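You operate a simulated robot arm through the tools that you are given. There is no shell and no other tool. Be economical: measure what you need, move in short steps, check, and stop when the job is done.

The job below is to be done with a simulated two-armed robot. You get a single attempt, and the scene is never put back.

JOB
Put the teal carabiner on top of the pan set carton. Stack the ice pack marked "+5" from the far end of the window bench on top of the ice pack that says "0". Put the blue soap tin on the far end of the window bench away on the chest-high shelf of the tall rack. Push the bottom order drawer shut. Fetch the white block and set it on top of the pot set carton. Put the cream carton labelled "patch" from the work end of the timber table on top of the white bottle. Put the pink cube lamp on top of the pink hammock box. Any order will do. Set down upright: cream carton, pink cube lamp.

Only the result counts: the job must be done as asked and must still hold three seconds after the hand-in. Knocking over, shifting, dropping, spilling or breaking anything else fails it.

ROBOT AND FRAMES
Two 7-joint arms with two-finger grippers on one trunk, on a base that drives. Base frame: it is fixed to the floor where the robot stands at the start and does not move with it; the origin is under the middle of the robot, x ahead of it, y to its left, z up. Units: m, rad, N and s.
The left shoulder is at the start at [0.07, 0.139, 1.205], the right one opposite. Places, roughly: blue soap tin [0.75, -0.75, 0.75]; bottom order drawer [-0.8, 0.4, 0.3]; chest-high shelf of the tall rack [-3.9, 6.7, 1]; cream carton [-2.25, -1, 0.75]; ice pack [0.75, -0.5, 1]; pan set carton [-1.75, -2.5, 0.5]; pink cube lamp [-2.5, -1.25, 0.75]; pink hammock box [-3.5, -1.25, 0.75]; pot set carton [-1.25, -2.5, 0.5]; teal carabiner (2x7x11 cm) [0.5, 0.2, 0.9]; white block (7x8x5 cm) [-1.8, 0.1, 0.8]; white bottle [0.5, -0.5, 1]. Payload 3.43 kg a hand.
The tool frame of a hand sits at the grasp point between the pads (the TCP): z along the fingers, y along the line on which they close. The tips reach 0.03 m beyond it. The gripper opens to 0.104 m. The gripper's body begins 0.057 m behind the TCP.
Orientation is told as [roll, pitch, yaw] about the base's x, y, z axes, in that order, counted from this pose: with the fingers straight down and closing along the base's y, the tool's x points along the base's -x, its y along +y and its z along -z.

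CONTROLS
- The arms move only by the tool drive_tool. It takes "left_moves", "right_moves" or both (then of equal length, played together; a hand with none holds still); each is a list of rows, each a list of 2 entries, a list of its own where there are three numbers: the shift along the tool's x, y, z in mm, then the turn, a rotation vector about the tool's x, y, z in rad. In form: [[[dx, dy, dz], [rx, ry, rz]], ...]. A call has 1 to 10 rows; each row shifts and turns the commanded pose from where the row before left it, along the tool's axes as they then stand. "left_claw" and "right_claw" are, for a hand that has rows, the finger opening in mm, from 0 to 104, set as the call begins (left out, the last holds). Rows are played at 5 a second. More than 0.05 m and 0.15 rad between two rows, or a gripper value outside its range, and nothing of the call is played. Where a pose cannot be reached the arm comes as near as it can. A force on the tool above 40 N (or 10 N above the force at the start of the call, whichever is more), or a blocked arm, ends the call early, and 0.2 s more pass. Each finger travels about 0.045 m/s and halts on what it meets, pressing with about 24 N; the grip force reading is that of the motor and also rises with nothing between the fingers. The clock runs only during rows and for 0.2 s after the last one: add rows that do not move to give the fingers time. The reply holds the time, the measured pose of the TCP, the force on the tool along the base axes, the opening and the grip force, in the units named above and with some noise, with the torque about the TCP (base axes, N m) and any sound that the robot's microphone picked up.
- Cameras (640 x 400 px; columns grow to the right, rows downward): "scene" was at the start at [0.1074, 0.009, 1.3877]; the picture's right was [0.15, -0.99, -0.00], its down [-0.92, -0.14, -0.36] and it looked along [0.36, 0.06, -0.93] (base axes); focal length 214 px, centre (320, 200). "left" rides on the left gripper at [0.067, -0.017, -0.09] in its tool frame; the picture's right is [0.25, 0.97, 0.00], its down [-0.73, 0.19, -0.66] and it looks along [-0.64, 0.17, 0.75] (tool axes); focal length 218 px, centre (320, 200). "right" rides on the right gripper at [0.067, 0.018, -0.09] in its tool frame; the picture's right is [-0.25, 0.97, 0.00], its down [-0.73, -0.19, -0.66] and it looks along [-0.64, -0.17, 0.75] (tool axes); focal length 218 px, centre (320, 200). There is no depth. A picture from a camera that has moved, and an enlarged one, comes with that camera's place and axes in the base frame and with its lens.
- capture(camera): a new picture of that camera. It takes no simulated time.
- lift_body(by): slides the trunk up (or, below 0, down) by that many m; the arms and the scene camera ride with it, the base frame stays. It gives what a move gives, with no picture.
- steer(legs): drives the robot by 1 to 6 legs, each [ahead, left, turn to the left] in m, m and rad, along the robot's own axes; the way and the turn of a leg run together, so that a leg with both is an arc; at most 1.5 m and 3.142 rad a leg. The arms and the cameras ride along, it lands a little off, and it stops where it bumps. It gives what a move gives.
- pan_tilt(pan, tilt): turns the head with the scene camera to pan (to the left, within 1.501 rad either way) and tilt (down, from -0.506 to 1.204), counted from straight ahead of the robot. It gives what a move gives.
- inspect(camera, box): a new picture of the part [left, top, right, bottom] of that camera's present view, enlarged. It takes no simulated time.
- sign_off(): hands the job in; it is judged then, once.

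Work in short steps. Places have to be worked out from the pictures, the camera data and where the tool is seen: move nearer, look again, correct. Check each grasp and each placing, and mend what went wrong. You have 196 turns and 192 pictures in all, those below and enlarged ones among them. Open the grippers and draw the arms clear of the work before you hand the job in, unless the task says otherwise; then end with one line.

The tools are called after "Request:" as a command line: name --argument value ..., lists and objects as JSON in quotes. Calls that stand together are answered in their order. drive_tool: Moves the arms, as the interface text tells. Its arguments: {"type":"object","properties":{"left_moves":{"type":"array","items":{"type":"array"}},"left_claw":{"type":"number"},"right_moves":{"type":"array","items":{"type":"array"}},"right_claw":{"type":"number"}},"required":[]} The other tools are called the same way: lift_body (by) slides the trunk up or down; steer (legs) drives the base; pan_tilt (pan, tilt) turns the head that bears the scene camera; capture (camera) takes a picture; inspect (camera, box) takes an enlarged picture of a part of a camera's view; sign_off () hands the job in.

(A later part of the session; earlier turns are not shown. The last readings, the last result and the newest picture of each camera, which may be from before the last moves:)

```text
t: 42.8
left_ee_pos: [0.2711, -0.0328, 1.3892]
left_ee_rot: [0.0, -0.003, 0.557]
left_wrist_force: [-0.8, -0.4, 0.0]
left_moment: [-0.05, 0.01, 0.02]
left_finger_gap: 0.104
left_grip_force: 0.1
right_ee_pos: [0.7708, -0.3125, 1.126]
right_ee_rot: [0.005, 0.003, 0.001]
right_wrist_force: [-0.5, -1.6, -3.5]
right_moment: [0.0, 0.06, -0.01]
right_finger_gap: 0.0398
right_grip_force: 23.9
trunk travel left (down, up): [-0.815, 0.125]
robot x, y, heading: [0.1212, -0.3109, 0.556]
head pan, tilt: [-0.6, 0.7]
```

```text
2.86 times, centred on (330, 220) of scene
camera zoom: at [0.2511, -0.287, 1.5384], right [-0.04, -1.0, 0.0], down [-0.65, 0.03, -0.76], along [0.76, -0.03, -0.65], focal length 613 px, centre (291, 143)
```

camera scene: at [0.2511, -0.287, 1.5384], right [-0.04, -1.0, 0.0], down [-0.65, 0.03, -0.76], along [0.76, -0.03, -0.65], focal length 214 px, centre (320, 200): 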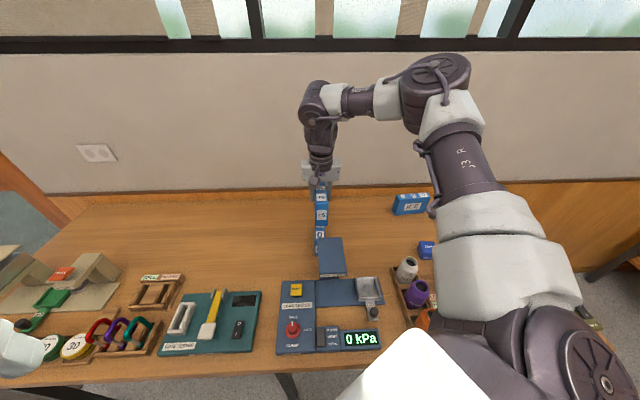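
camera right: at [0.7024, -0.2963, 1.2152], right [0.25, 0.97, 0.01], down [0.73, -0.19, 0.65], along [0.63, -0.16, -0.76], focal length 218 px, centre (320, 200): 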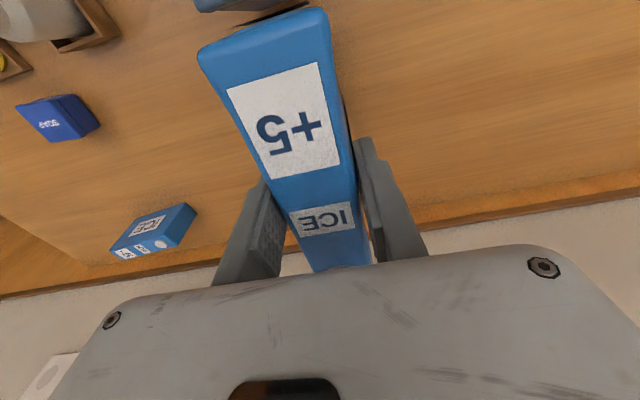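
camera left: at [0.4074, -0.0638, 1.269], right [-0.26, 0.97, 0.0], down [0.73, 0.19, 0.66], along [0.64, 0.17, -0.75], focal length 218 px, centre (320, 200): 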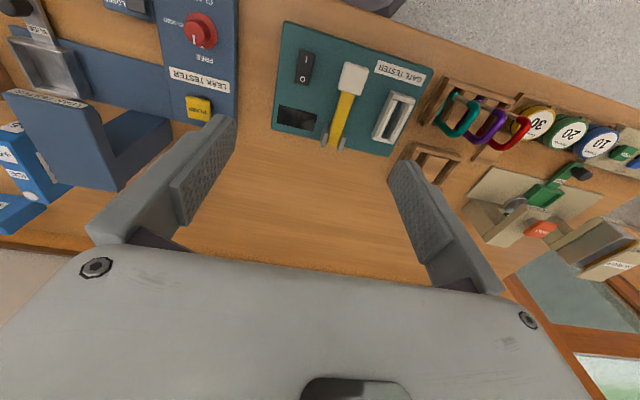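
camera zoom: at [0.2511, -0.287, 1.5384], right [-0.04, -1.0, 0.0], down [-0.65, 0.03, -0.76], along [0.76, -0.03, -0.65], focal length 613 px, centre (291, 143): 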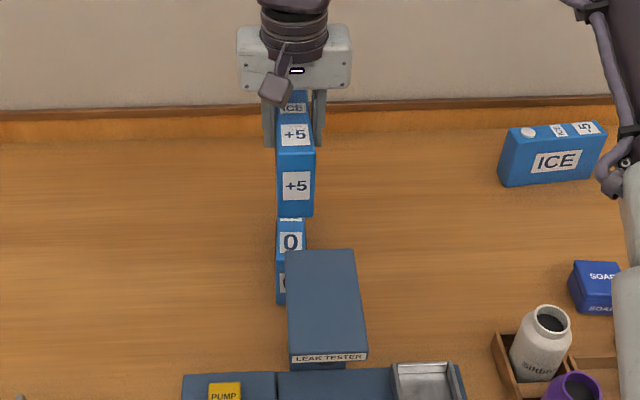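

Lateral alignment agrees within 2 mm. Nudge 4 mm nearer, lower by trunk 0.092, then creep down.

Request:
drive_tool --right_moves '[[[4, 2, 0], [0, 0, 0]]]'

Request:
lift_body --by -0.092

Request:
inspect --camera "scene" --box '[260, 120, 400, 260]'

```text
t: 43.2
left_ee_pos: [0.2687, -0.0327, 1.3901]
left_ee_rot: [-0.001, -0.005, 0.559]
left_wrist_force: [0.0, 0.3, 0.4]
left_moment: [0.02, -0.03, 0.0]
left_finger_gap: 0.1039
left_grip_force: 0.0
right_ee_pos: [0.7631, -0.3091, 1.1266]
right_ee_rot: [0.007, 0.002, 0.002]
right_wrist_force: [-0.9, 0.9, -4.7]
right_moment: [-0.01, -0.02, -0.02]
right_finger_gap: 0.0393
right_grip_force: 23.5
trunk travel left (down, up): [-0.815, 0.125]
robot x, y, heading: [0.1195, -0.3094, 0.556]
head pan, tilt: [-0.6, 0.7]
```

```text
t: 44.5
left_ee_pos: [0.2686, -0.0315, 1.298]
left_ee_rot: [0.0, -0.004, 0.557]
left_wrist_force: [1.3, 0.1, 0.3]
left_moment: [-0.01, 0.01, 0.02]
left_finger_gap: 0.104
left_grip_force: 0.0
right_ee_pos: [0.7635, -0.3113, 1.0334]
right_ee_rot: [0.006, 0.003, 0.002]
right_wrist_force: [0.4, 0.8, -3.9]
right_moment: [-0.01, -0.02, -0.01]
right_finger_gap: 0.0396
right_grip_force: 24.3
trunk travel left (down, up): [-0.723, 0.217]
robot x, y, heading: [0.114, -0.3131, 0.555]
head pan, tilt: [-0.6, 0.7]
```

```text
2.86 times, centred on (330, 190) of scene
camera zoom: at [0.2489, -0.2866, 1.4467], right [-0.04, -1.0, 0.0], down [-0.64, 0.03, -0.76], along [0.76, -0.03, -0.64], focal length 613 px, centre (291, 229)
```

zoom: 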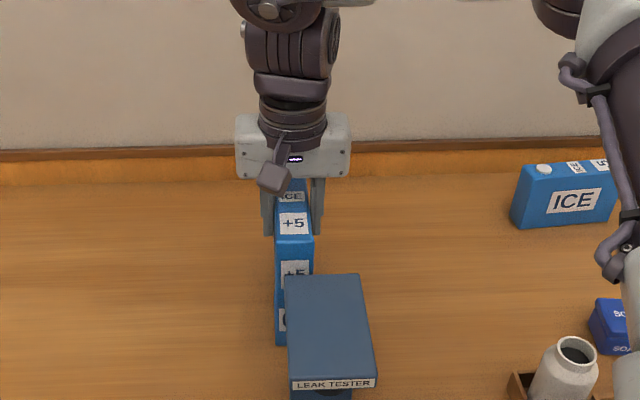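

Still hanging freely (−4 N). Creep down in small steps until contact.

Request:
drive_tool --right_moves '[[[0, 0, 3], [0, 0, 0]], [[0, 0, 3], [0, 0, 0]], [[0, 0, 2], [0, 0, 0]]]'

```text
t: 45.2
left_ee_pos: [0.2696, -0.0324, 1.2974]
left_ee_rot: [0.0, -0.001, 0.557]
left_wrist_force: [0.1, 0.7, 0.9]
left_moment: [0.0, -0.04, 0.01]
left_finger_gap: 0.1038
left_grip_force: 0.1
right_ee_pos: [0.7639, -0.3117, 1.0267]
right_ee_rot: [0.006, 0.0, 0.002]
right_wrist_force: [-0.2, 0.4, -4.1]
right_moment: [0.0, 0.01, -0.01]
right_finger_gap: 0.0398
right_grip_force: 24.0
trunk travel left (down, up): [-0.723, 0.217]
robot x, y, heading: [0.1187, -0.3084, 0.555]
head pan, tilt: [-0.6, 0.7]
```

Request:
drive_tool --right_moves '[[[0, 0, 1.5], [0, 0, 0]], [[0, 0, 1.5], [0, 0, 0]], [[0, 0, 1], [0, 0, 0]]]'

```text
t: 46.0
left_ee_pos: [0.2691, -0.0327, 1.2963]
left_ee_rot: [0.0, -0.002, 0.556]
left_wrist_force: [-0.4, 0.5, -0.1]
left_moment: [0.02, 0.02, -0.03]
left_finger_gap: 0.1039
left_grip_force: 0.1
right_ee_pos: [0.7637, -0.3107, 1.0231]
right_ee_rot: [0.007, 0.003, 0.002]
right_wrist_force: [0.2, 0.0, -3.9]
right_moment: [-0.02, 0.05, -0.01]
right_finger_gap: 0.0397
right_grip_force: 24.0
trunk travel left (down, up): [-0.723, 0.217]
robot x, y, heading: [0.1207, -0.3098, 0.556]
head pan, tilt: [-0.6, 0.7]
```

No contact yet; continue creeping.

Request:
drive_tool --right_moves '[[[0, 0, 1.5], [0, 0, 0]], [[0, 0, 1.5], [0, 0, 0]], [[0, 0, 1], [0, 0, 0]]]'

Request:
capture --camera "left"

```text
t: 46.9
left_ee_pos: [0.2675, -0.032, 1.2978]
left_ee_rot: [-0.001, -0.004, 0.557]
left_wrist_force: [0.0, -0.6, -0.4]
left_moment: [0.02, 0.01, 0.01]
left_finger_gap: 0.104
left_grip_force: 0.0
right_ee_pos: [0.7627, -0.3104, 1.0213]
right_ee_rot: [0.008, -0.004, 0.0]
right_wrist_force: [5.9, -2.7, 18.4]
right_moment: [-0.59, 0.19, 0.12]
right_finger_gap: 0.0399
right_grip_force: 23.9
trunk travel left (down, up): [-0.723, 0.217]
robot x, y, heading: [0.1196, -0.3101, 0.552]
head pan, tilt: [-0.6, 0.7]
```

```text
160 pictures are left
camera left: at [0.2187, -0.0827, 1.3878], right [-0.73, 0.69, 0.0], down [0.52, 0.55, 0.66], along [0.45, 0.48, -0.75], focal length 218 px, centre (320, 200)
```

left: 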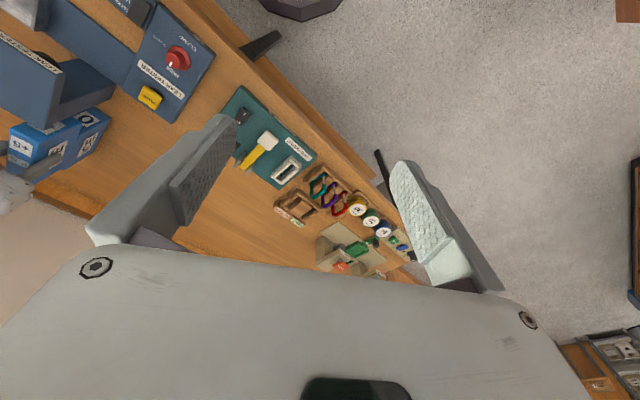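

Contact at z 1.021 with 18 N, as expected. Check alignment in the left camera before releasing.

Request:
inspect --camera "left" --box '[0, 60, 128, 220]'

```text
2.50 times, centred on (64, 140) of left
camera zoom: at [0.2187, -0.0827, 1.3878], right [-0.73, 0.69, 0.0], down [0.52, 0.55, 0.66], along [0.45, 0.48, -0.75], focal length 546 px, centre (960, 350)
```

zoom: 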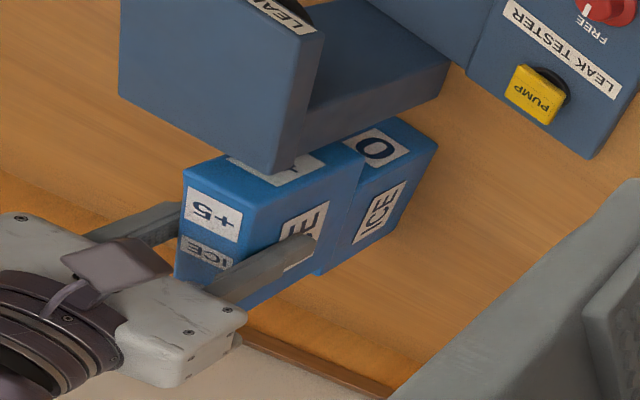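

Well aligned with the intended offset. Release and rise.

Request:
drive_tool --right_moves '[[[0, 0, 0], [0, 0, 0]], [[0, 0, 0], [0, 0, 0]], [[0, 0, 0], [0, 0, 0]], [[0, 0, 0], [0, 0, 0]], [[0, 0, 0], [0, 0, 0]]]' --right_claw 80

Request:
lift_body --by 0.12

Request:
capture --camera "right"

Request:
inspect --camera "scene" --box '[260, 150, 400, 290]'

```text
t: 48.0
left_ee_pos: [0.2685, -0.0328, 1.2984]
left_ee_rot: [-0.001, -0.003, 0.558]
left_wrist_force: [-0.5, 0.3, -0.3]
left_moment: [-0.05, -0.02, -0.02]
left_finger_gap: 0.1039
left_grip_force: 0.1
right_ee_pos: [0.7632, -0.3103, 1.0186]
right_ee_rot: [0.007, 0.0, 0.002]
right_wrist_force: [-0.3, 0.5, 0.0]
right_moment: [0.0, -0.01, 0.01]
right_finger_gap: 0.0801
right_grip_force: 0.1
trunk travel left (down, up): [-0.723, 0.217]
robot x, y, heading: [0.121, -0.3089, 0.554]
head pan, tilt: [-0.6, 0.7]
```

```text
t: 49.5
left_ee_pos: [0.2692, -0.0332, 1.4167]
left_ee_rot: [0.0, -0.003, 0.557]
left_wrist_force: [-0.5, -0.6, -0.1]
left_moment: [0.0, -0.02, -0.02]
left_finger_gap: 0.104
left_grip_force: 0.1
right_ee_pos: [0.7645, -0.3109, 1.139]
right_ee_rot: [0.006, 0.0, 0.002]
right_wrist_force: [-0.4, -0.8, -0.2]
right_moment: [0.01, -0.01, 0.0]
right_finger_gap: 0.0799
right_grip_force: 0.0
trunk travel left (down, up): [-0.843, 0.097]
robot x, y, heading: [0.12, -0.3076, 0.552]
head pan, tilt: [-0.6, 0.7]
```

```text
158 pictures are left
camera right: at [0.6962, -0.2941, 1.228], right [0.25, 0.97, 0.01], down [0.73, -0.19, 0.65], along [0.63, -0.16, -0.76], focal length 218 px, centre (320, 200)
```

right: 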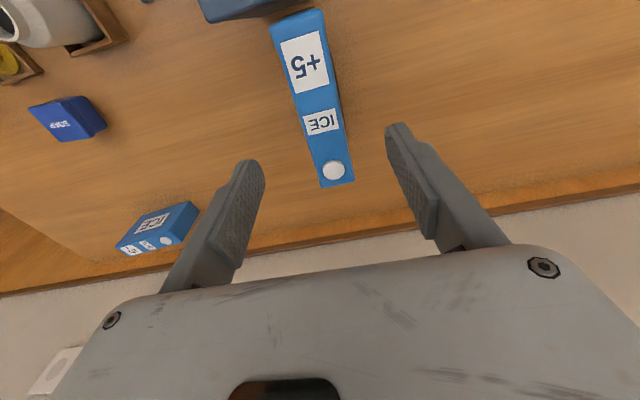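

```text
2.86 times, centred on (330, 220) of scene
camera zoom: at [0.2486, -0.2866, 1.5666], right [-0.04, -1.0, 0.0], down [-0.64, 0.03, -0.76], along [0.76, -0.03, -0.64], focal length 613 px, centre (291, 143)
```

zoom: 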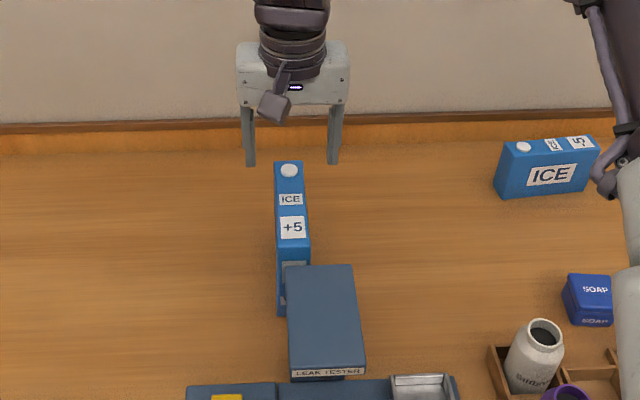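

Stack is good. Next the teal carabiner with the left hand: back off, straighten and move to about (0.06,-0.09), and look.

Request:
steer --legs '[[-0.25, 0, 0], [0, 0, -0.553], [0.15, 0.36, 0]]'

Request:
pan_tilt --pan 0.5 --tilt 0.8

Request:
capture --camera "scene"

Request:
capture --camera "left"

```text
t: 55.0
left_ee_pos: [0.3262, 0.0696, 1.4186]
left_ee_rot: [0.001, -0.004, 0.005]
left_wrist_force: [0.3, -0.3, -0.5]
left_moment: [0.01, -0.02, 0.02]
left_finger_gap: 0.104
left_grip_force: 0.1
right_ee_pos: [0.6004, -0.4282, 1.1386]
right_ee_rot: [0.01, 0.001, -0.55]
right_wrist_force: [-0.1, 0.2, 0.5]
right_moment: [-0.04, 0.0, 0.01]
right_finger_gap: 0.0799
right_grip_force: 0.1
trunk travel left (down, up): [-0.843, 0.097]
robot x, y, heading: [0.0529, -0.0842, 0.005]
head pan, tilt: [-0.6, 0.7]
```

```text
t: 56.3
left_ee_pos: [0.3271, 0.0712, 1.4168]
left_ee_rot: [0.001, -0.004, 0.005]
left_wrist_force: [0.6, 0.2, -0.2]
left_moment: [-0.01, 0.0, -0.01]
left_finger_gap: 0.1044
left_grip_force: 0.0
right_ee_pos: [0.602, -0.4269, 1.1388]
right_ee_rot: [0.007, 0.003, -0.552]
right_wrist_force: [-0.7, 0.1, 0.2]
right_moment: [0.02, 0.02, -0.03]
right_finger_gap: 0.0802
right_grip_force: 0.1
trunk travel left (down, up): [-0.843, 0.097]
robot x, y, heading: [0.0547, -0.0869, 0.002]
head pan, tilt: [0.499, 0.799]
```

```text
156 pictures are left
camera scene: at [0.1764, -0.047, 1.5585], right [0.48, -0.88, 0.0], down [-0.63, -0.34, -0.7], along [0.61, 0.34, -0.72], focal length 214 px, centre (320, 200)
```

scene: 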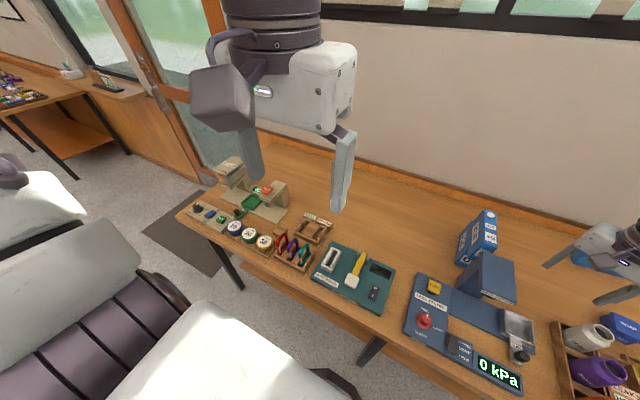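

```text
155 pictures are left
camera left: at [0.2589, 0.0537, 1.5073], right [-0.26, 0.97, 0.0], down [0.73, 0.19, 0.66], along [0.64, 0.17, -0.75], focal length 218 px, centre (320, 200)
```

left: 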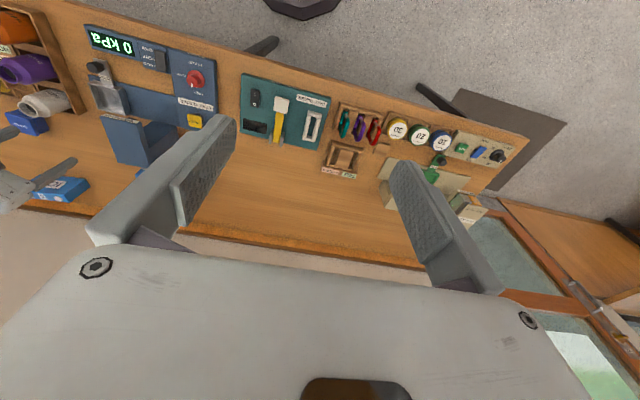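

Request:
inspect --camera "scene" --box '[250, 210, 350, 290]'

Request:
inspect --camera "left" --box '[310, 90, 410, 180]'

```text
5.00 times, centred on (300, 250) of scene
camera zoom: at [0.1764, -0.047, 1.5585], right [0.48, -0.88, 0.0], down [-0.63, -0.34, -0.7], along [0.61, 0.34, -0.72], focal length 1072 px, centre (420, -50)
```

zoom: 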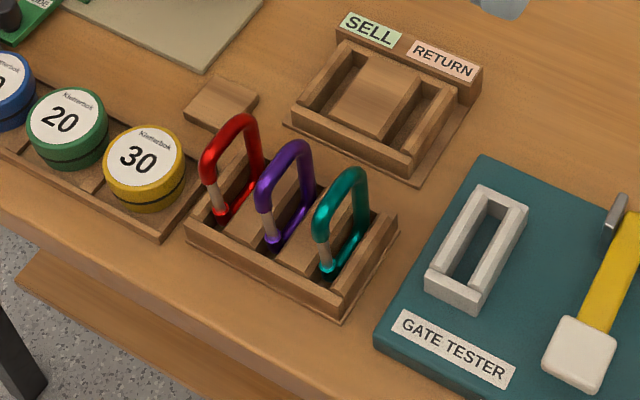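

```text
4.44 times, centred on (360, 135) of left
camera zoom: at [0.2589, 0.0537, 1.5073], right [-0.26, 0.97, 0.0], down [0.73, 0.19, 0.66], along [0.64, 0.17, -0.75], focal length 970 px, centre (142, 489)
```

zoom: 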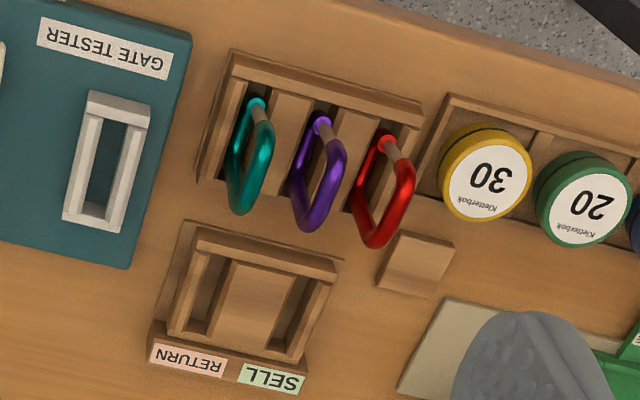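

Teal carabiner: top at ≈(0.48,0.175,0.966), with its plane along x and the purple one 4.5 cm to its left. Lower the left hand and move above it, with the fingers narrowed to 36 mm.

Request:
drive_tool --left_moves '[[[0, 0, 50], [0, 0, 0]], [[0, 0, 50], [0, 0, 0]], [[0, 0, 50], [0, 0, 0]], [[0, 0, 50], [0, 0, 0]], [[-40, 25, 40], [0, 0, 0]], [[-40, 25, 0], [0, 0, 0]], [[-40, 25, 0], [0, 0, 0]], [[-40, 25, 0], [0, 0, 0]]]' --left_claw 36

Request:
capture --camera "left"

```text
refused: row 5 steps farther than a row can; nothing moved
```

```text
152 pictures are left
camera left: at [0.2589, 0.0537, 1.5073], right [-0.26, 0.97, 0.0], down [0.73, 0.19, 0.66], along [0.64, 0.17, -0.75], focal length 218 px, centre (320, 200)
```

left: 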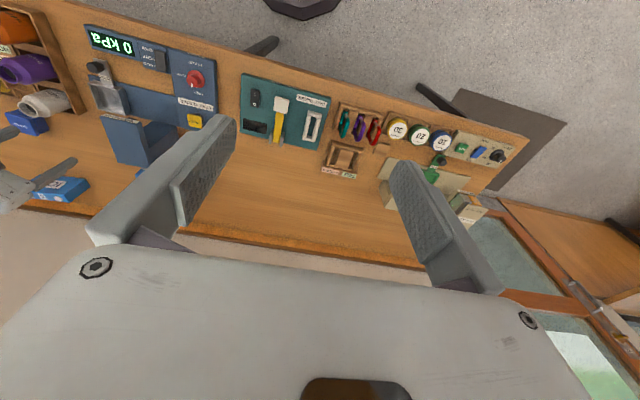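

One row was too long; resend with a shorter one.

Request:
drive_tool --left_moves '[[[0, 0, 50], [0, 0, 0]], [[0, 0, 50], [0, 0, 0]], [[0, 0, 50], [0, 0, 0]], [[0, 0, 50], [0, 0, 0]], [[0, 0, 40], [0, 0, 0]], [[-40, 25, 0], [0, 0, 0]], [[-40, 25, 0], [0, 0, 0]], [[-40, 25, 0], [0, 0, 0]], [[-40, 25, 0], [0, 0, 0]]]' --left_claw 36

Request:
capture --camera "left"

```text
t: 58.3
left_ee_pos: [0.4018, 0.0944, 1.2584]
left_ee_rot: [-0.002, -0.003, 0.005]
left_wrist_force: [0.5, -0.1, -0.1]
left_moment: [-0.02, 0.02, -0.02]
left_finger_gap: 0.0361
left_grip_force: 0.0
left hand out of reach, approached as far as the arm can: row 2, 3, 4, 5, 7, 8, 9
right_ee_pos: [0.6023, -0.4229, 1.1393]
right_ee_rot: [0.005, 0.0, -0.552]
right_wrist_force: [0.1, 0.2, -1.1]
right_moment: [-0.03, 0.01, -0.03]
right_finger_gap: 0.0801
right_grip_force: 0.1
trunk travel left (down, up): [-0.843, 0.097]
robot x, y, heading: [0.0539, -0.0837, -0.0]
head pan, tilt: [0.499, 0.799]
```

```text
151 pictures are left
camera left: at [0.3336, 0.0769, 1.3477], right [-0.26, 0.97, 0.0], down [0.73, 0.2, 0.66], along [0.64, 0.17, -0.75], focal length 218 px, centre (320, 200)
```

left: 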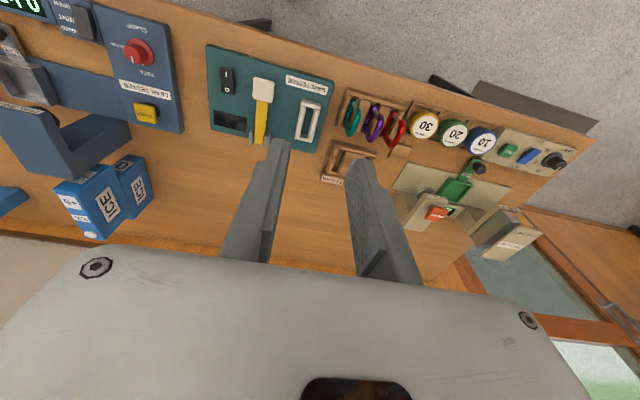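

I'll look at the left arm's posture to understand the limit.

Request:
pan_tilt --pan 0.7 --tilt 0.3

Request:
capture --camera "scene"

Request:
drive_tool --left_moves '[[[0, 0, 0], [0, 0, 0.14]], [[0, 0, 0], [0, 0, 0.14]], [[-30, 20, 0], [0, 0, 0]], [[-30, 20, 0], [0, 0, 0]], [[0, 0, 30], [0, 0, 0]]]'

```text
t: 59.2
left_ee_pos: [0.4016, 0.0917, 1.258]
left_ee_rot: [0.0, -0.003, 0.004]
left_wrist_force: [-0.5, 0.1, -0.3]
left_moment: [-0.01, 0.01, 0.0]
left_finger_gap: 0.036
left_grip_force: 0.2
right_ee_pos: [0.6026, -0.4267, 1.1381]
right_ee_rot: [0.007, 0.002, -0.552]
right_wrist_force: [-0.2, -0.1, -0.1]
right_moment: [0.02, -0.02, -0.03]
right_finger_gap: 0.0799
right_grip_force: 0.1
trunk travel left (down, up): [-0.843, 0.097]
robot x, y, heading: [0.0514, -0.0879, 0.001]
head pan, tilt: [0.7, 0.3]
```

```text
150 pictures are left
camera scene: at [0.177, -0.0257, 1.6027], right [0.65, -0.76, 0.0], down [-0.23, -0.19, -0.95], along [0.73, 0.62, -0.3], focal length 214 px, centre (320, 200)
```

scene: 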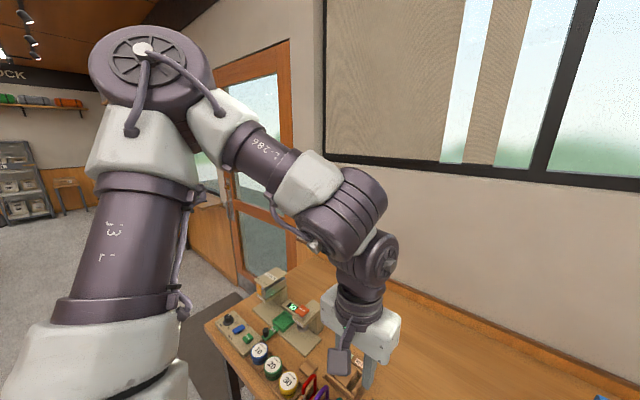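

```text
t: 60.4
left_ee_pos: [0.3847, 0.0572, 1.2074]
left_ee_rot: [0.0, -0.004, -0.274]
left_wrist_force: [0.2, -0.5, 0.1]
left_moment: [0.01, 0.0, -0.01]
left_finger_gap: 0.0362
left_grip_force: 0.0
left hand out of reach, approached as far as the arm can: row 1, 2, 3, 4
right_ee_pos: [0.6027, -0.4251, 1.138]
right_ee_rot: [0.009, 0.002, -0.551]
right_wrist_force: [0.6, 0.0, -0.6]
right_moment: [-0.01, 0.0, 0.03]
right_finger_gap: 0.0802
right_grip_force: 0.1
trunk travel left (down, up): [-0.843, 0.097]
robot x, y, heading: [0.056, -0.087, 0.006]
head pan, tilt: [0.7, 0.3]
```

Negative yaw makes it worse, so try positive yaw.

Request:
drive_tool --left_moves '[[[0, 0, 0], [0, 0, -0.14]], [[0, 0, 0], [0, 0, -0.14]], [[0, 0, 0], [0, 0, -0.14]], [[0, 0, 0], [0, 0, -0.14]], [[-30, 30, 0], [0, 0, 0]], [[-30, 30, 0], [0, 0, 0]], [[0, 0, 40], [0, 0, 0]]]'

Request:
capture --camera "left"

```text
t: 62.0
left_ee_pos: [0.4261, 0.1305, 1.1666]
left_ee_rot: [0.001, -0.002, 0.284]
left_wrist_force: [0.6, -0.5, -0.3]
left_moment: [0.04, 0.0, -0.02]
left_finger_gap: 0.0361
left_grip_force: 0.0
right_ee_pos: [0.6027, -0.426, 1.1378]
right_ee_rot: [0.007, 0.002, -0.551]
right_wrist_force: [0.9, -1.6, 0.1]
right_moment: [0.01, -0.02, -0.01]
right_finger_gap: 0.0798
right_grip_force: 0.0
trunk travel left (down, up): [-0.843, 0.097]
robot x, y, heading: [0.0557, -0.083, 0.005]
head pan, tilt: [0.7, 0.3]
```

```text
149 pictures are left
camera left: at [0.3657, 0.0942, 1.2556], right [-0.52, 0.86, 0.0], down [0.64, 0.39, 0.66], along [0.56, 0.34, -0.75], focal length 218 px, centre (320, 200)
```

left: 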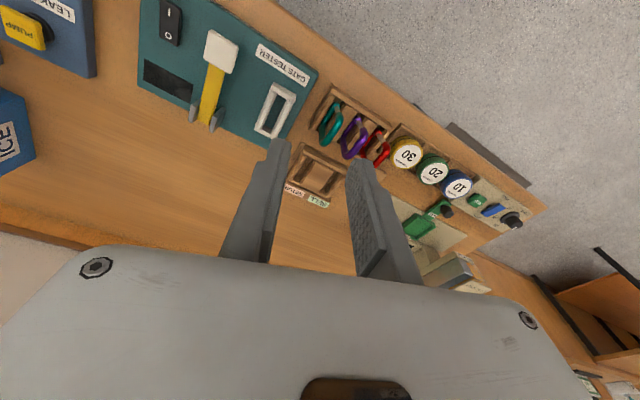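

Positive relative yaw works. I'll keep this arm shape and bring the base to about (0.074,0.0725), heading -0.28, so the hand lands over the carabiner at yaw 0.

Request:
steer --legs '[[0.018, 0.155, 0], [0, 0, -0.285]]'

Request:
capture --camera "left"

Request:
inspect --camera "left" --box '[260, 60, 420, 160]'

```text
t: 64.3
left_ee_pos: [0.4882, 0.1763, 1.1661]
left_ee_rot: [-0.004, -0.002, 0.004]
left_wrist_force: [0.1, -0.2, 0.1]
left_moment: [-0.02, -0.02, 0.03]
left_finger_gap: 0.0361
left_grip_force: 0.1
right_ee_pos: [0.5042, -0.4058, 1.1396]
right_ee_rot: [0.004, 0.002, -0.832]
right_wrist_force: [-0.5, 0.2, -0.5]
right_moment: [-0.02, 0.0, -0.01]
right_finger_gap: 0.0801
right_grip_force: 0.0
trunk travel left (down, up): [-0.843, 0.097]
robot x, y, heading: [0.0703, 0.0675, -0.274]
head pan, tilt: [0.7, 0.3]
```

```text
148 pictures are left
camera left: at [0.42, 0.1599, 1.2554], right [-0.26, 0.97, 0.0], down [0.73, 0.2, 0.66], along [0.64, 0.17, -0.75], focal length 218 px, centre (320, 200)
```

left: 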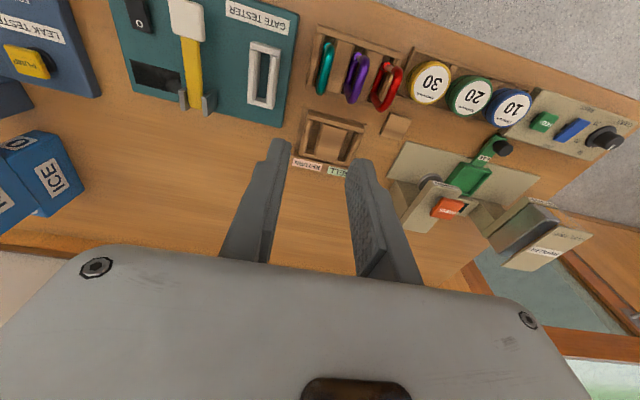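

```text
4.00 times, centred on (340, 110) of left
camera zoom: at [0.42, 0.1599, 1.2554], right [-0.26, 0.97, 0.0], down [0.73, 0.2, 0.66], along [0.64, 0.17, -0.75], focal length 873 px, centre (240, 560)
```

zoom: 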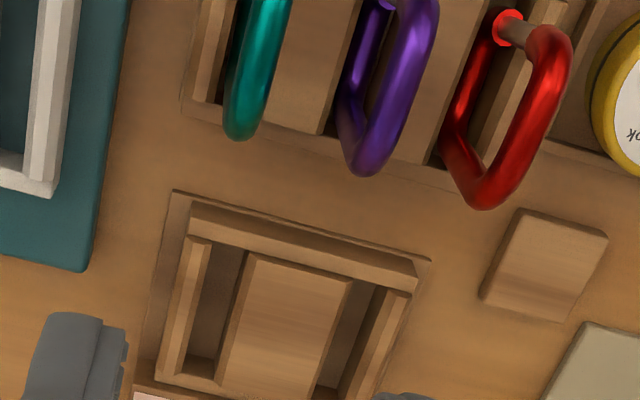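

Teal stands at y≈0.179, x 0.43–0.50, yaw≈0; the TCP is nearly right. Lower the left arm straight down in steps.

Request:
drive_tool --left_moves '[[[0, 2, 40], [0, 0, 0]], [[0, 0, 40], [0, 0, 0]], [[0, 0, 40], [0, 0, 0]], [[0, 0, 30], [0, 0, 0]]]'

Request:
capture --camera "left"

```text
t: 65.3
left_ee_pos: [0.489, 0.1801, 1.017]
left_ee_rot: [-0.002, -0.004, 0.006]
left_wrist_force: [-0.3, 0.0, -0.1]
left_moment: [0.0, 0.0, 0.01]
left_finger_gap: 0.036
left_grip_force: 0.0
right_ee_pos: [0.5043, -0.4077, 1.1388]
right_ee_rot: [0.005, 0.001, -0.832]
right_wrist_force: [0.2, 0.7, 0.5]
right_moment: [0.0, 0.01, 0.0]
right_finger_gap: 0.0798
right_grip_force: 0.1
trunk travel left (down, up): [-0.843, 0.097]
robot x, y, heading: [0.0659, 0.0698, -0.276]
head pan, tilt: [0.7, 0.3]
```

```text
146 pictures are left
camera left: at [0.4204, 0.1622, 1.1063], right [-0.26, 0.97, 0.0], down [0.73, 0.2, 0.66], along [0.64, 0.17, -0.75], focal length 218 px, centre (320, 200)
```

left: 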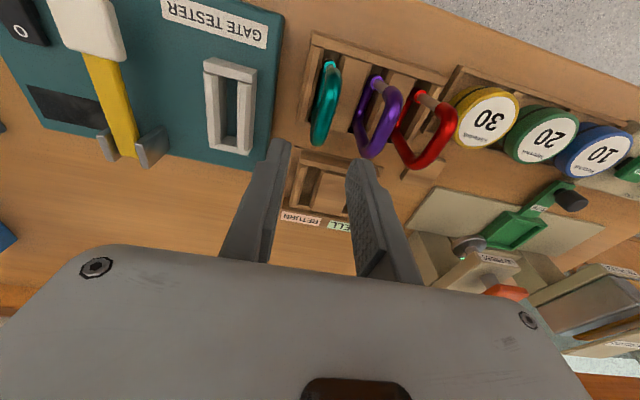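

In line. Continue down to ~0.97 and look.

Request:
drive_tool --left_moves '[[[0, 0, 25], [0, 0, 0]], [[0, 0, 20], [0, 0, 0]]]'

Request:
inspect --camera "left" --box '[220, 40, 460, 240]'

```text
t: 65.9
left_ee_pos: [0.4851, 0.1778, 0.9712]
left_ee_rot: [0.001, -0.003, 0.007]
left_wrist_force: [0.8, -0.4, 0.1]
left_moment: [-0.02, -0.04, -0.02]
left_finger_gap: 0.036
left_grip_force: 0.2
right_ee_pos: [0.5045, -0.4062, 1.1391]
right_ee_rot: [0.005, 0.002, -0.83]
right_wrist_force: [-0.3, 0.4, -0.4]
right_moment: [0.01, -0.01, -0.01]
right_finger_gap: 0.0802
right_grip_force: 0.0
trunk travel left (down, up): [-0.843, 0.097]
robot x, y, heading: [0.0666, 0.071, -0.274]
head pan, tilt: [0.7, 0.3]
```

```text
2.00 times, centred on (340, 140) of left
camera zoom: at [0.4185, 0.1614, 1.0613], right [-0.26, 0.97, 0.0], down [0.73, 0.2, 0.66], along [0.64, 0.17, -0.75], focal length 436 px, centre (280, 320)
```

zoom: 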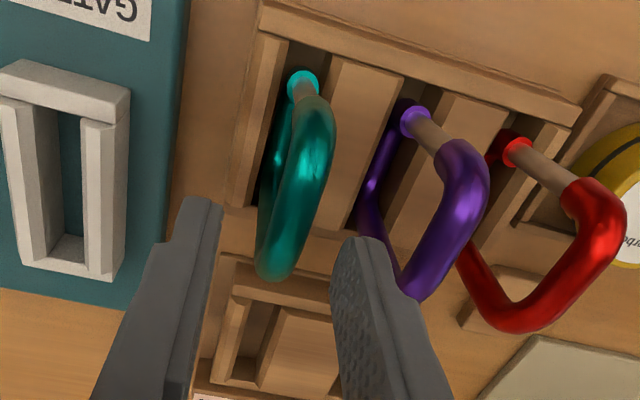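

Clearances are about 1 cm on each side. Lower 35 mm and close.

Request:
drive_tool --left_moves '[[[0, 2, 18], [0, 0, 0]], [[0, 0, 18], [0, 0, 0]]]'

Request:
drive_tool --left_moves '[[[0, 0, 0], [0, 0, 0]], [[0, 0, 0], [0, 0, 0]], [[0, 0, 0], [0, 0, 0]], [[0, 0, 0], [0, 0, 0]]]' --left_claw 0

Request:
inspect --camera "left" --box '[220, 40, 460, 240]'

```text
t: 66.5
left_ee_pos: [0.4876, 0.1789, 0.9353]
left_ee_rot: [0.002, -0.005, 0.007]
left_wrist_force: [-0.6, 0.0, -0.3]
left_moment: [0.01, -0.02, -0.02]
left_finger_gap: 0.0361
left_grip_force: 0.0
right_ee_pos: [0.5055, -0.4074, 1.1389]
right_ee_rot: [0.007, 0.001, -0.832]
right_wrist_force: [0.5, 0.8, 0.0]
right_moment: [0.0, 0.01, 0.01]
right_finger_gap: 0.08
right_grip_force: 0.0
trunk travel left (down, up): [-0.843, 0.097]
robot x, y, heading: [0.0703, 0.0663, -0.277]
head pan, tilt: [0.7, 0.3]
```

```text
t: 67.5
left_ee_pos: [0.4875, 0.1797, 0.9359]
left_ee_rot: [0.005, -0.005, 0.008]
left_wrist_force: [0.9, 0.4, 1.5]
left_moment: [0.05, -0.02, 0.02]
left_finger_gap: 0.0113
left_grip_force: 24.3
right_ee_pos: [0.5036, -0.4062, 1.1385]
right_ee_rot: [0.007, 0.001, -0.831]
right_wrist_force: [-0.3, -0.3, -0.1]
right_moment: [-0.01, 0.01, 0.0]
right_finger_gap: 0.0802
right_grip_force: 0.0
trunk travel left (down, up): [-0.843, 0.097]
robot x, y, heading: [0.0698, 0.0675, -0.277]
head pan, tilt: [0.7, 0.3]
```

```text
2.00 times, centred on (340, 140) of left
camera zoom: at [0.4193, 0.1615, 1.0249], right [-0.26, 0.97, 0.0], down [0.72, 0.19, 0.66], along [0.64, 0.17, -0.75], focal length 436 px, centre (280, 320)
```

zoom: 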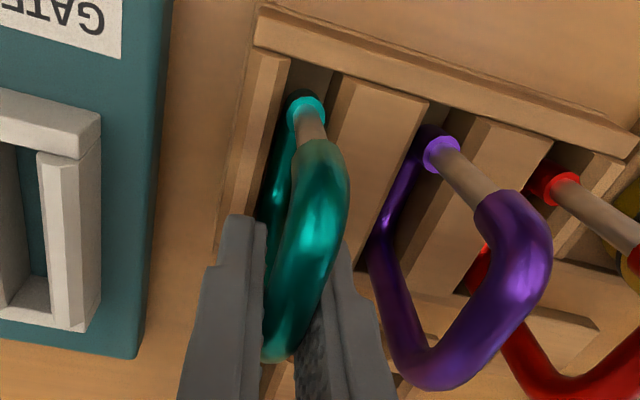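

Gripped (11 mm rod). Lift straight up using the arm.

Request:
drive_tool --left_moves '[[[0, 0, -30], [0, 0, 0]], [[0, 0, -40], [0, 0, 0]], [[0, 0, -50], [0, 0, 0]], [[0, 0, -50], [0, 0, 0]], [[0, 0, -50], [0, 0, 0]]]'

Request:
capture --camera "left"

```text
t: 68.7
left_ee_pos: [0.4856, 0.1836, 1.1528]
left_ee_rot: [-0.001, -0.003, 0.006]
left_wrist_force: [0.1, -0.6, -0.4]
left_moment: [-0.01, -0.03, 0.0]
left_finger_gap: 0.0116
left_grip_force: 23.5
right_ee_pos: [0.5024, -0.4072, 1.1395]
right_ee_rot: [0.008, 0.0, -0.831]
right_wrist_force: [0.5, 0.5, 0.3]
right_moment: [0.01, -0.01, -0.03]
right_finger_gap: 0.08
right_grip_force: 0.1
trunk travel left (down, up): [-0.843, 0.097]
robot x, y, heading: [0.0694, 0.0704, -0.275]
head pan, tilt: [0.7, 0.3]
```

```text
143 pictures are left
camera left: at [0.417, 0.1649, 1.2426], right [-0.26, 0.97, 0.0], down [0.73, 0.19, 0.66], along [0.64, 0.17, -0.75], focal length 218 px, centre (320, 200)
```

left: 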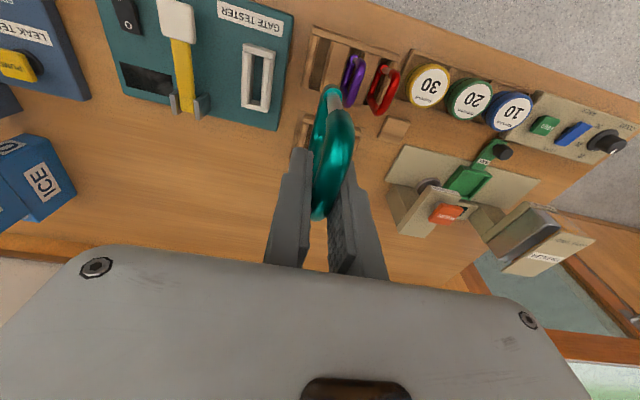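

Holding it. Now back away from the bench and look at the surroundings behind.

Request:
steer --legs '[[-0.3, 0, 0], [0, 0, -1.3]]'

Request:
pan_tilt --pan -0.9 --tilt 0.45

Request:
capture --camera "scene"

Request:
pan_tilt --pan 0.2 --tilt 0.45

Request:
capture --camera "scene"

```text
t: 74.0
left_ee_pos: [0.0007, -0.2203, 1.1513]
left_ee_rot: [-0.001, -0.001, -1.295]
left_wrist_force: [0.2, -0.1, -0.7]
left_moment: [-0.01, -0.04, -0.02]
left_finger_gap: 0.0113
left_grip_force: 24.2
right_ee_pos: [-0.561, -0.394, 1.1406]
right_ee_rot: [0.008, 0.003, -2.131]
right_wrist_force: [-0.4, 1.3, -1.0]
right_moment: [-0.03, 0.02, -0.02]
right_finger_gap: 0.0798
right_grip_force: 0.0
trunk travel left (down, up): [-0.843, 0.097]
robot x, y, heading: [-0.2198, 0.1519, -1.574]
head pan, tilt: [0.7, 0.3]
```

```text
t: 75.7
left_ee_pos: [-0.0003, -0.2197, 1.152]
left_ee_rot: [-0.002, -0.003, -1.296]
left_wrist_force: [0.8, -0.5, 0.1]
left_moment: [0.02, -0.01, -0.02]
left_finger_gap: 0.0114
left_grip_force: 23.7
right_ee_pos: [-0.5625, -0.3935, 1.1392]
right_ee_rot: [0.008, 0.003, -2.131]
right_wrist_force: [0.3, -1.2, 0.5]
right_moment: [-0.01, -0.02, 0.01]
right_finger_gap: 0.0797
right_grip_force: 0.0
trunk travel left (down, up): [-0.843, 0.097]
robot x, y, heading: [-0.217, 0.1508, -1.574]
head pan, tilt: [-0.901, 0.45]
```

```text
142 pictures are left
camera scene: at [-0.2894, 0.0444, 1.5889], right [-0.62, 0.79, 0.0], down [0.34, 0.27, -0.9], along [-0.71, -0.56, -0.44], focal length 214 px, centre (320, 200)
```

scene: 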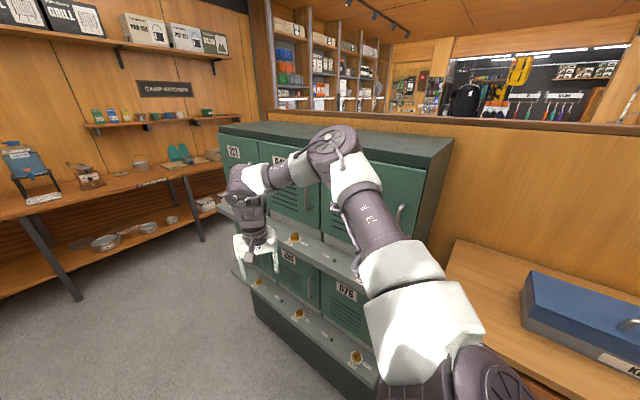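

```text
t: 77.0
left_ee_pos: [0.0007, -0.2181, 1.1527]
left_ee_rot: [-0.002, -0.002, -1.295]
left_wrist_force: [-0.3, 0.6, -1.2]
left_moment: [0.01, 0.0, 0.0]
left_finger_gap: 0.0111
left_grip_force: 23.9
right_ee_pos: [-0.5618, -0.3949, 1.1386]
right_ee_rot: [0.007, 0.001, -2.13]
right_wrist_force: [-0.1, 0.4, 0.3]
right_moment: [0.0, -0.01, 0.0]
right_finger_gap: 0.08
right_grip_force: 0.1
trunk travel left (down, up): [-0.843, 0.097]
robot x, y, heading: [-0.2171, 0.1494, -1.577]
head pan, tilt: [0.201, 0.45]
```

```text
141 pictures are left
camera scene: at [-0.1993, 0.0111, 1.5889], right [-0.98, -0.19, 0.0], down [-0.08, 0.43, -0.9], along [0.17, -0.88, -0.44], focal length 214 px, centre (320, 200)
```

scene: 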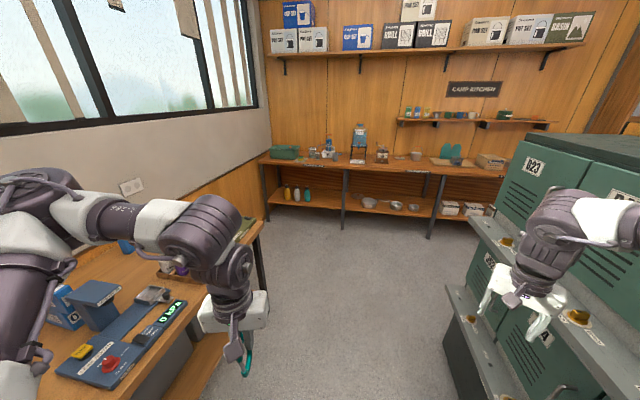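

The pot/pan cartons at z≈0.5 should be on the lower shelf of the camp-kitchen bench. I'll drive towards it and look.

Request:
steer --legs '[[1.2, 0, 0]]'

Request:
pan_tilt --pan -0.6 --tilt 0.5

Request:
capture --camera "scene"

Request:
pan_tilt --pan -1.4 --tilt 0.4

Request:
capture --camera "scene"

```text
t: 83.0
left_ee_pos: [0.0072, -1.3821, 1.1521]
left_ee_rot: [-0.001, -0.003, -1.282]
left_wrist_force: [0.5, 0.3, -1.3]
left_moment: [0.03, 0.03, 0.0]
left_finger_gap: 0.0115
left_grip_force: 24.1
right_ee_pos: [-0.5538, -1.5649, 1.1397]
right_ee_rot: [0.005, -0.001, -2.118]
right_wrist_force: [-0.4, -0.1, -0.3]
right_moment: [0.0, 0.01, 0.0]
right_finger_gap: 0.0799
right_grip_force: 0.1
trunk travel left (down, up): [-0.843, 0.097]
robot x, y, heading: [-0.2182, -1.0151, -1.568]
head pan, tilt: [0.201, 0.45]
```

```text
t: 84.1
left_ee_pos: [0.007, -1.3839, 1.1512]
left_ee_rot: [-0.001, -0.005, -1.28]
left_wrist_force: [-0.1, 0.1, 0.5]
left_moment: [-0.04, 0.03, -0.01]
left_finger_gap: 0.0112
left_grip_force: 24.1
right_ee_pos: [-0.5536, -1.5652, 1.1381]
right_ee_rot: [0.006, 0.002, -2.116]
right_wrist_force: [0.9, 0.5, 0.3]
right_moment: [0.01, 0.01, 0.04]
right_finger_gap: 0.0802
right_grip_force: 0.0
trunk travel left (down, up): [-0.843, 0.097]
robot x, y, heading: [-0.2174, -1.0147, -1.561]
head pan, tilt: [-0.6, 0.499]
```

```text
140 pictures are left
camera scene: at [-0.2656, -1.141, 1.5844], right [-0.83, 0.56, 0.0], down [0.27, 0.4, -0.88], along [-0.49, -0.73, -0.48], focal length 214 px, centre (320, 200)
```

scene: 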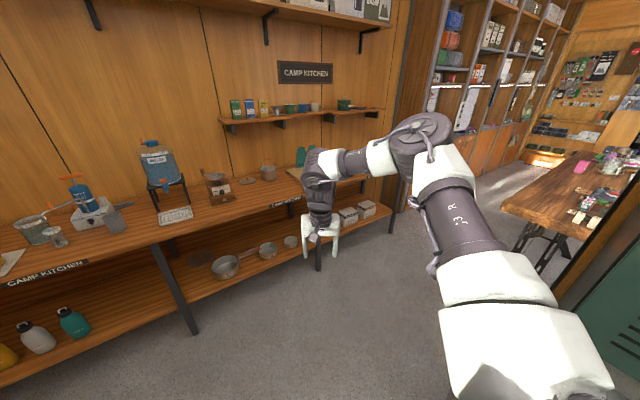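

```text
t: 85.2
left_ee_pos: [0.0075, -1.3828, 1.1515]
left_ee_rot: [-0.002, -0.003, -1.282]
left_wrist_force: [-0.6, 1.4, 0.3]
left_moment: [0.01, 0.0, 0.03]
left_finger_gap: 0.0115
left_grip_force: 24.0
right_ee_pos: [-0.5536, -1.5655, 1.1386]
right_ee_rot: [0.007, 0.002, -2.117]
right_wrist_force: [0.5, -0.1, -0.1]
right_moment: [0.0, 0.0, 0.0]
right_finger_gap: 0.08
right_grip_force: 0.1
trunk travel left (down, up): [-0.843, 0.097]
robot x, y, heading: [-0.2131, -1.0123, -1.563]
head pan, tilt: [-1.4, 0.4]
```

```text
139 pictures are left
camera scene: at [-0.306, -1.0823, 1.5935], right [-0.18, 0.98, 0.0], down [0.38, 0.07, -0.92], along [-0.91, -0.16, -0.39], focal length 214 px, centre (320, 200)
```

scene: 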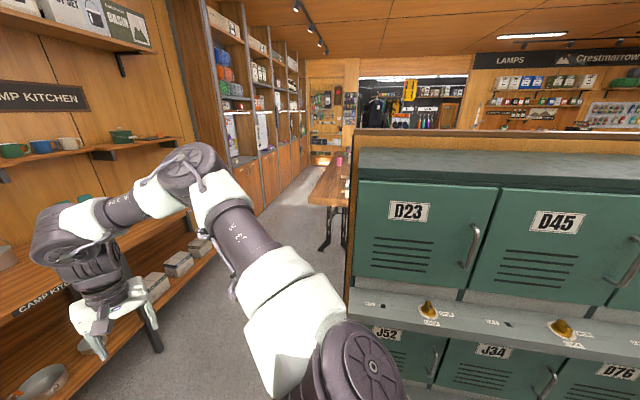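

I'll retract the right hand, then go along the aisle to face the lower-shelf cartons.

Request:
drive_tool --right_moves '[[[37, -23, 0], [0, 0, 0]], [[37, -23, 0], [0, 0, 0]], [[37, -23, 0], [0, 0, 0]], [[37, -23, 0], [0, 0, 0]], [[37, -23, 0], [0, 0, 0]]]'

Request:
steer --legs '[[0.6, 0, 0], [0, -1.1, 0]]'

Request:
pan_tilt --pan -0.2 --tilt 0.8

Request:
capture --camera "scene"

```text
t: 86.4
left_ee_pos: [0.0061, -1.3811, 1.1534]
left_ee_rot: [-0.001, -0.005, -1.283]
left_wrist_force: [-0.6, -0.4, -0.5]
left_moment: [-0.01, -0.01, 0.01]
left_finger_gap: 0.0115
left_grip_force: 24.2
right_ee_pos: [-0.6017, -1.4083, 1.1395]
right_ee_rot: [0.008, -0.001, -2.116]
right_wrist_force: [-0.2, -0.5, 0.3]
right_moment: [-0.01, 0.01, 0.01]
right_finger_gap: 0.08
right_grip_force: 0.2
right hand out of reach, approached as far as the arm can: row 3, 4, 5
trunk travel left (down, up): [-0.843, 0.097]
robot x, y, heading: [-0.2176, -1.0146, -1.559]
head pan, tilt: [-1.4, 0.4]
```

```text
t: 95.0
left_ee_pos: [-1.0638, -1.9945, 1.1525]
left_ee_rot: [-0.001, -0.001, -1.262]
left_wrist_force: [-0.6, 0.1, 0.4]
left_moment: [0.03, 0.02, -0.02]
left_finger_gap: 0.0118
left_grip_force: 24.0
right_ee_pos: [-1.6719, -2.0346, 1.1397]
right_ee_rot: [0.006, 0.003, -2.098]
right_wrist_force: [0.1, 0.2, -0.4]
right_moment: [0.0, -0.02, -0.03]
right_finger_gap: 0.0802
right_grip_force: 0.0
trunk travel left (down, up): [-0.843, 0.097]
robot x, y, heading: [-1.2949, -1.6347, -1.543]
head pan, tilt: [-1.4, 0.4]
```

```text
t: 96.4
left_ee_pos: [-1.0651, -1.9952, 1.1512]
left_ee_rot: [-0.002, -0.005, -1.261]
left_wrist_force: [-0.4, -0.6, -0.9]
left_moment: [-0.03, 0.03, 0.03]
left_finger_gap: 0.0117
left_grip_force: 24.0
right_ee_pos: [-1.6721, -2.0339, 1.1377]
right_ee_rot: [0.007, 0.002, -2.096]
right_wrist_force: [0.8, 0.2, 0.3]
right_moment: [0.0, 0.02, -0.01]
right_finger_gap: 0.0801
right_grip_force: 0.1
trunk travel left (down, up): [-0.843, 0.097]
robot x, y, heading: [-1.2959, -1.632, -1.54]
head pan, tilt: [-0.201, 0.799]
```

```text
138 pictures are left
camera scene: at [-1.3069, -1.7611, 1.5585], right [-0.98, 0.17, 0.0], down [0.12, 0.71, -0.7], along [-0.12, -0.69, -0.72], focal length 214 px, centre (320, 200)
```

scene: 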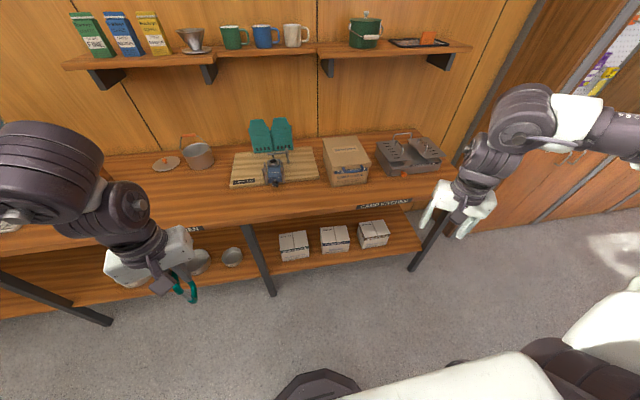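

Request:
inspect --camera "scene" --box '[260, 200, 410, 280]'

```text
4.27 times, centred on (335, 240) of scene
camera zoom: at [-1.3069, -1.7611, 1.5585], right [-0.98, 0.17, 0.0], down [0.12, 0.71, -0.7], along [-0.12, -0.69, -0.72], focal length 915 px, centre (256, 29)
```

zoom: 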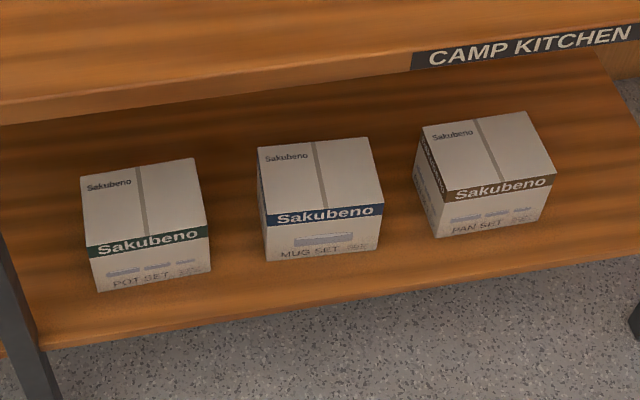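

Cartons from left to right: POT, MUG, PAN. They sit under the tabletop's front edge, so I need the hand horizontal. Lower the trunk and slide right towards the pan set carton.

Request:
lift_body --by -0.6

Request:
steer --legs '[[0, -0.5, -0.03]]'

Request:
pan_tilt --pan 0 --tilt 0.5

Request:
capture --camera "scene"

```text
refused: -0.6 is not a number from -0.4 to 0.4
```

```text
t: 99.3
left_ee_pos: [-1.5711, -2.0075, 1.1522]
left_ee_rot: [-0.001, -0.001, -1.29]
left_wrist_force: [-0.2, 0.0, 0.0]
left_moment: [0.04, 0.01, -0.03]
left_finger_gap: 0.0116
left_grip_force: 24.1
right_ee_pos: [-2.18, -2.0268, 1.1389]
right_ee_rot: [0.006, 0.0, -2.126]
right_wrist_force: [-0.1, 0.4, -0.8]
right_moment: [-0.02, 0.01, 0.0]
right_finger_gap: 0.0801
right_grip_force: 0.1
trunk travel left (down, up): [-0.843, 0.097]
robot x, y, heading: [-1.7928, -1.6396, -1.575]
head pan, tilt: [-0.201, 0.799]
```

```text
t: 100.1
left_ee_pos: [-1.5741, -2.0063, 1.1527]
left_ee_rot: [0.0, -0.004, -1.293]
left_wrist_force: [0.5, 0.6, 0.2]
left_moment: [0.03, -0.01, -0.01]
left_finger_gap: 0.0117
left_grip_force: 24.2
right_ee_pos: [-2.1803, -2.0279, 1.1392]
right_ee_rot: [0.006, 0.002, -2.127]
right_wrist_force: [-0.6, -0.2, 0.1]
right_moment: [-0.02, -0.03, 0.01]
right_finger_gap: 0.0799
right_grip_force: 0.0
trunk travel left (down, up): [-0.843, 0.097]
robot x, y, heading: [-1.7962, -1.6368, -1.576]
head pan, tilt: [0.0, 0.499]
```

```text
136 pictures are left
camera scene: at [-1.7925, -1.7788, 1.5843], right [-1.0, 0.0, 0.0], down [0.0, 0.48, -0.88], along [0.0, -0.88, -0.48], focal length 214 px, centre (320, 200)
```

scene: 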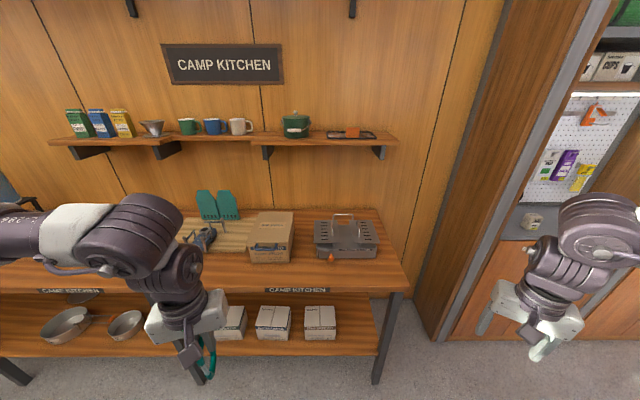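

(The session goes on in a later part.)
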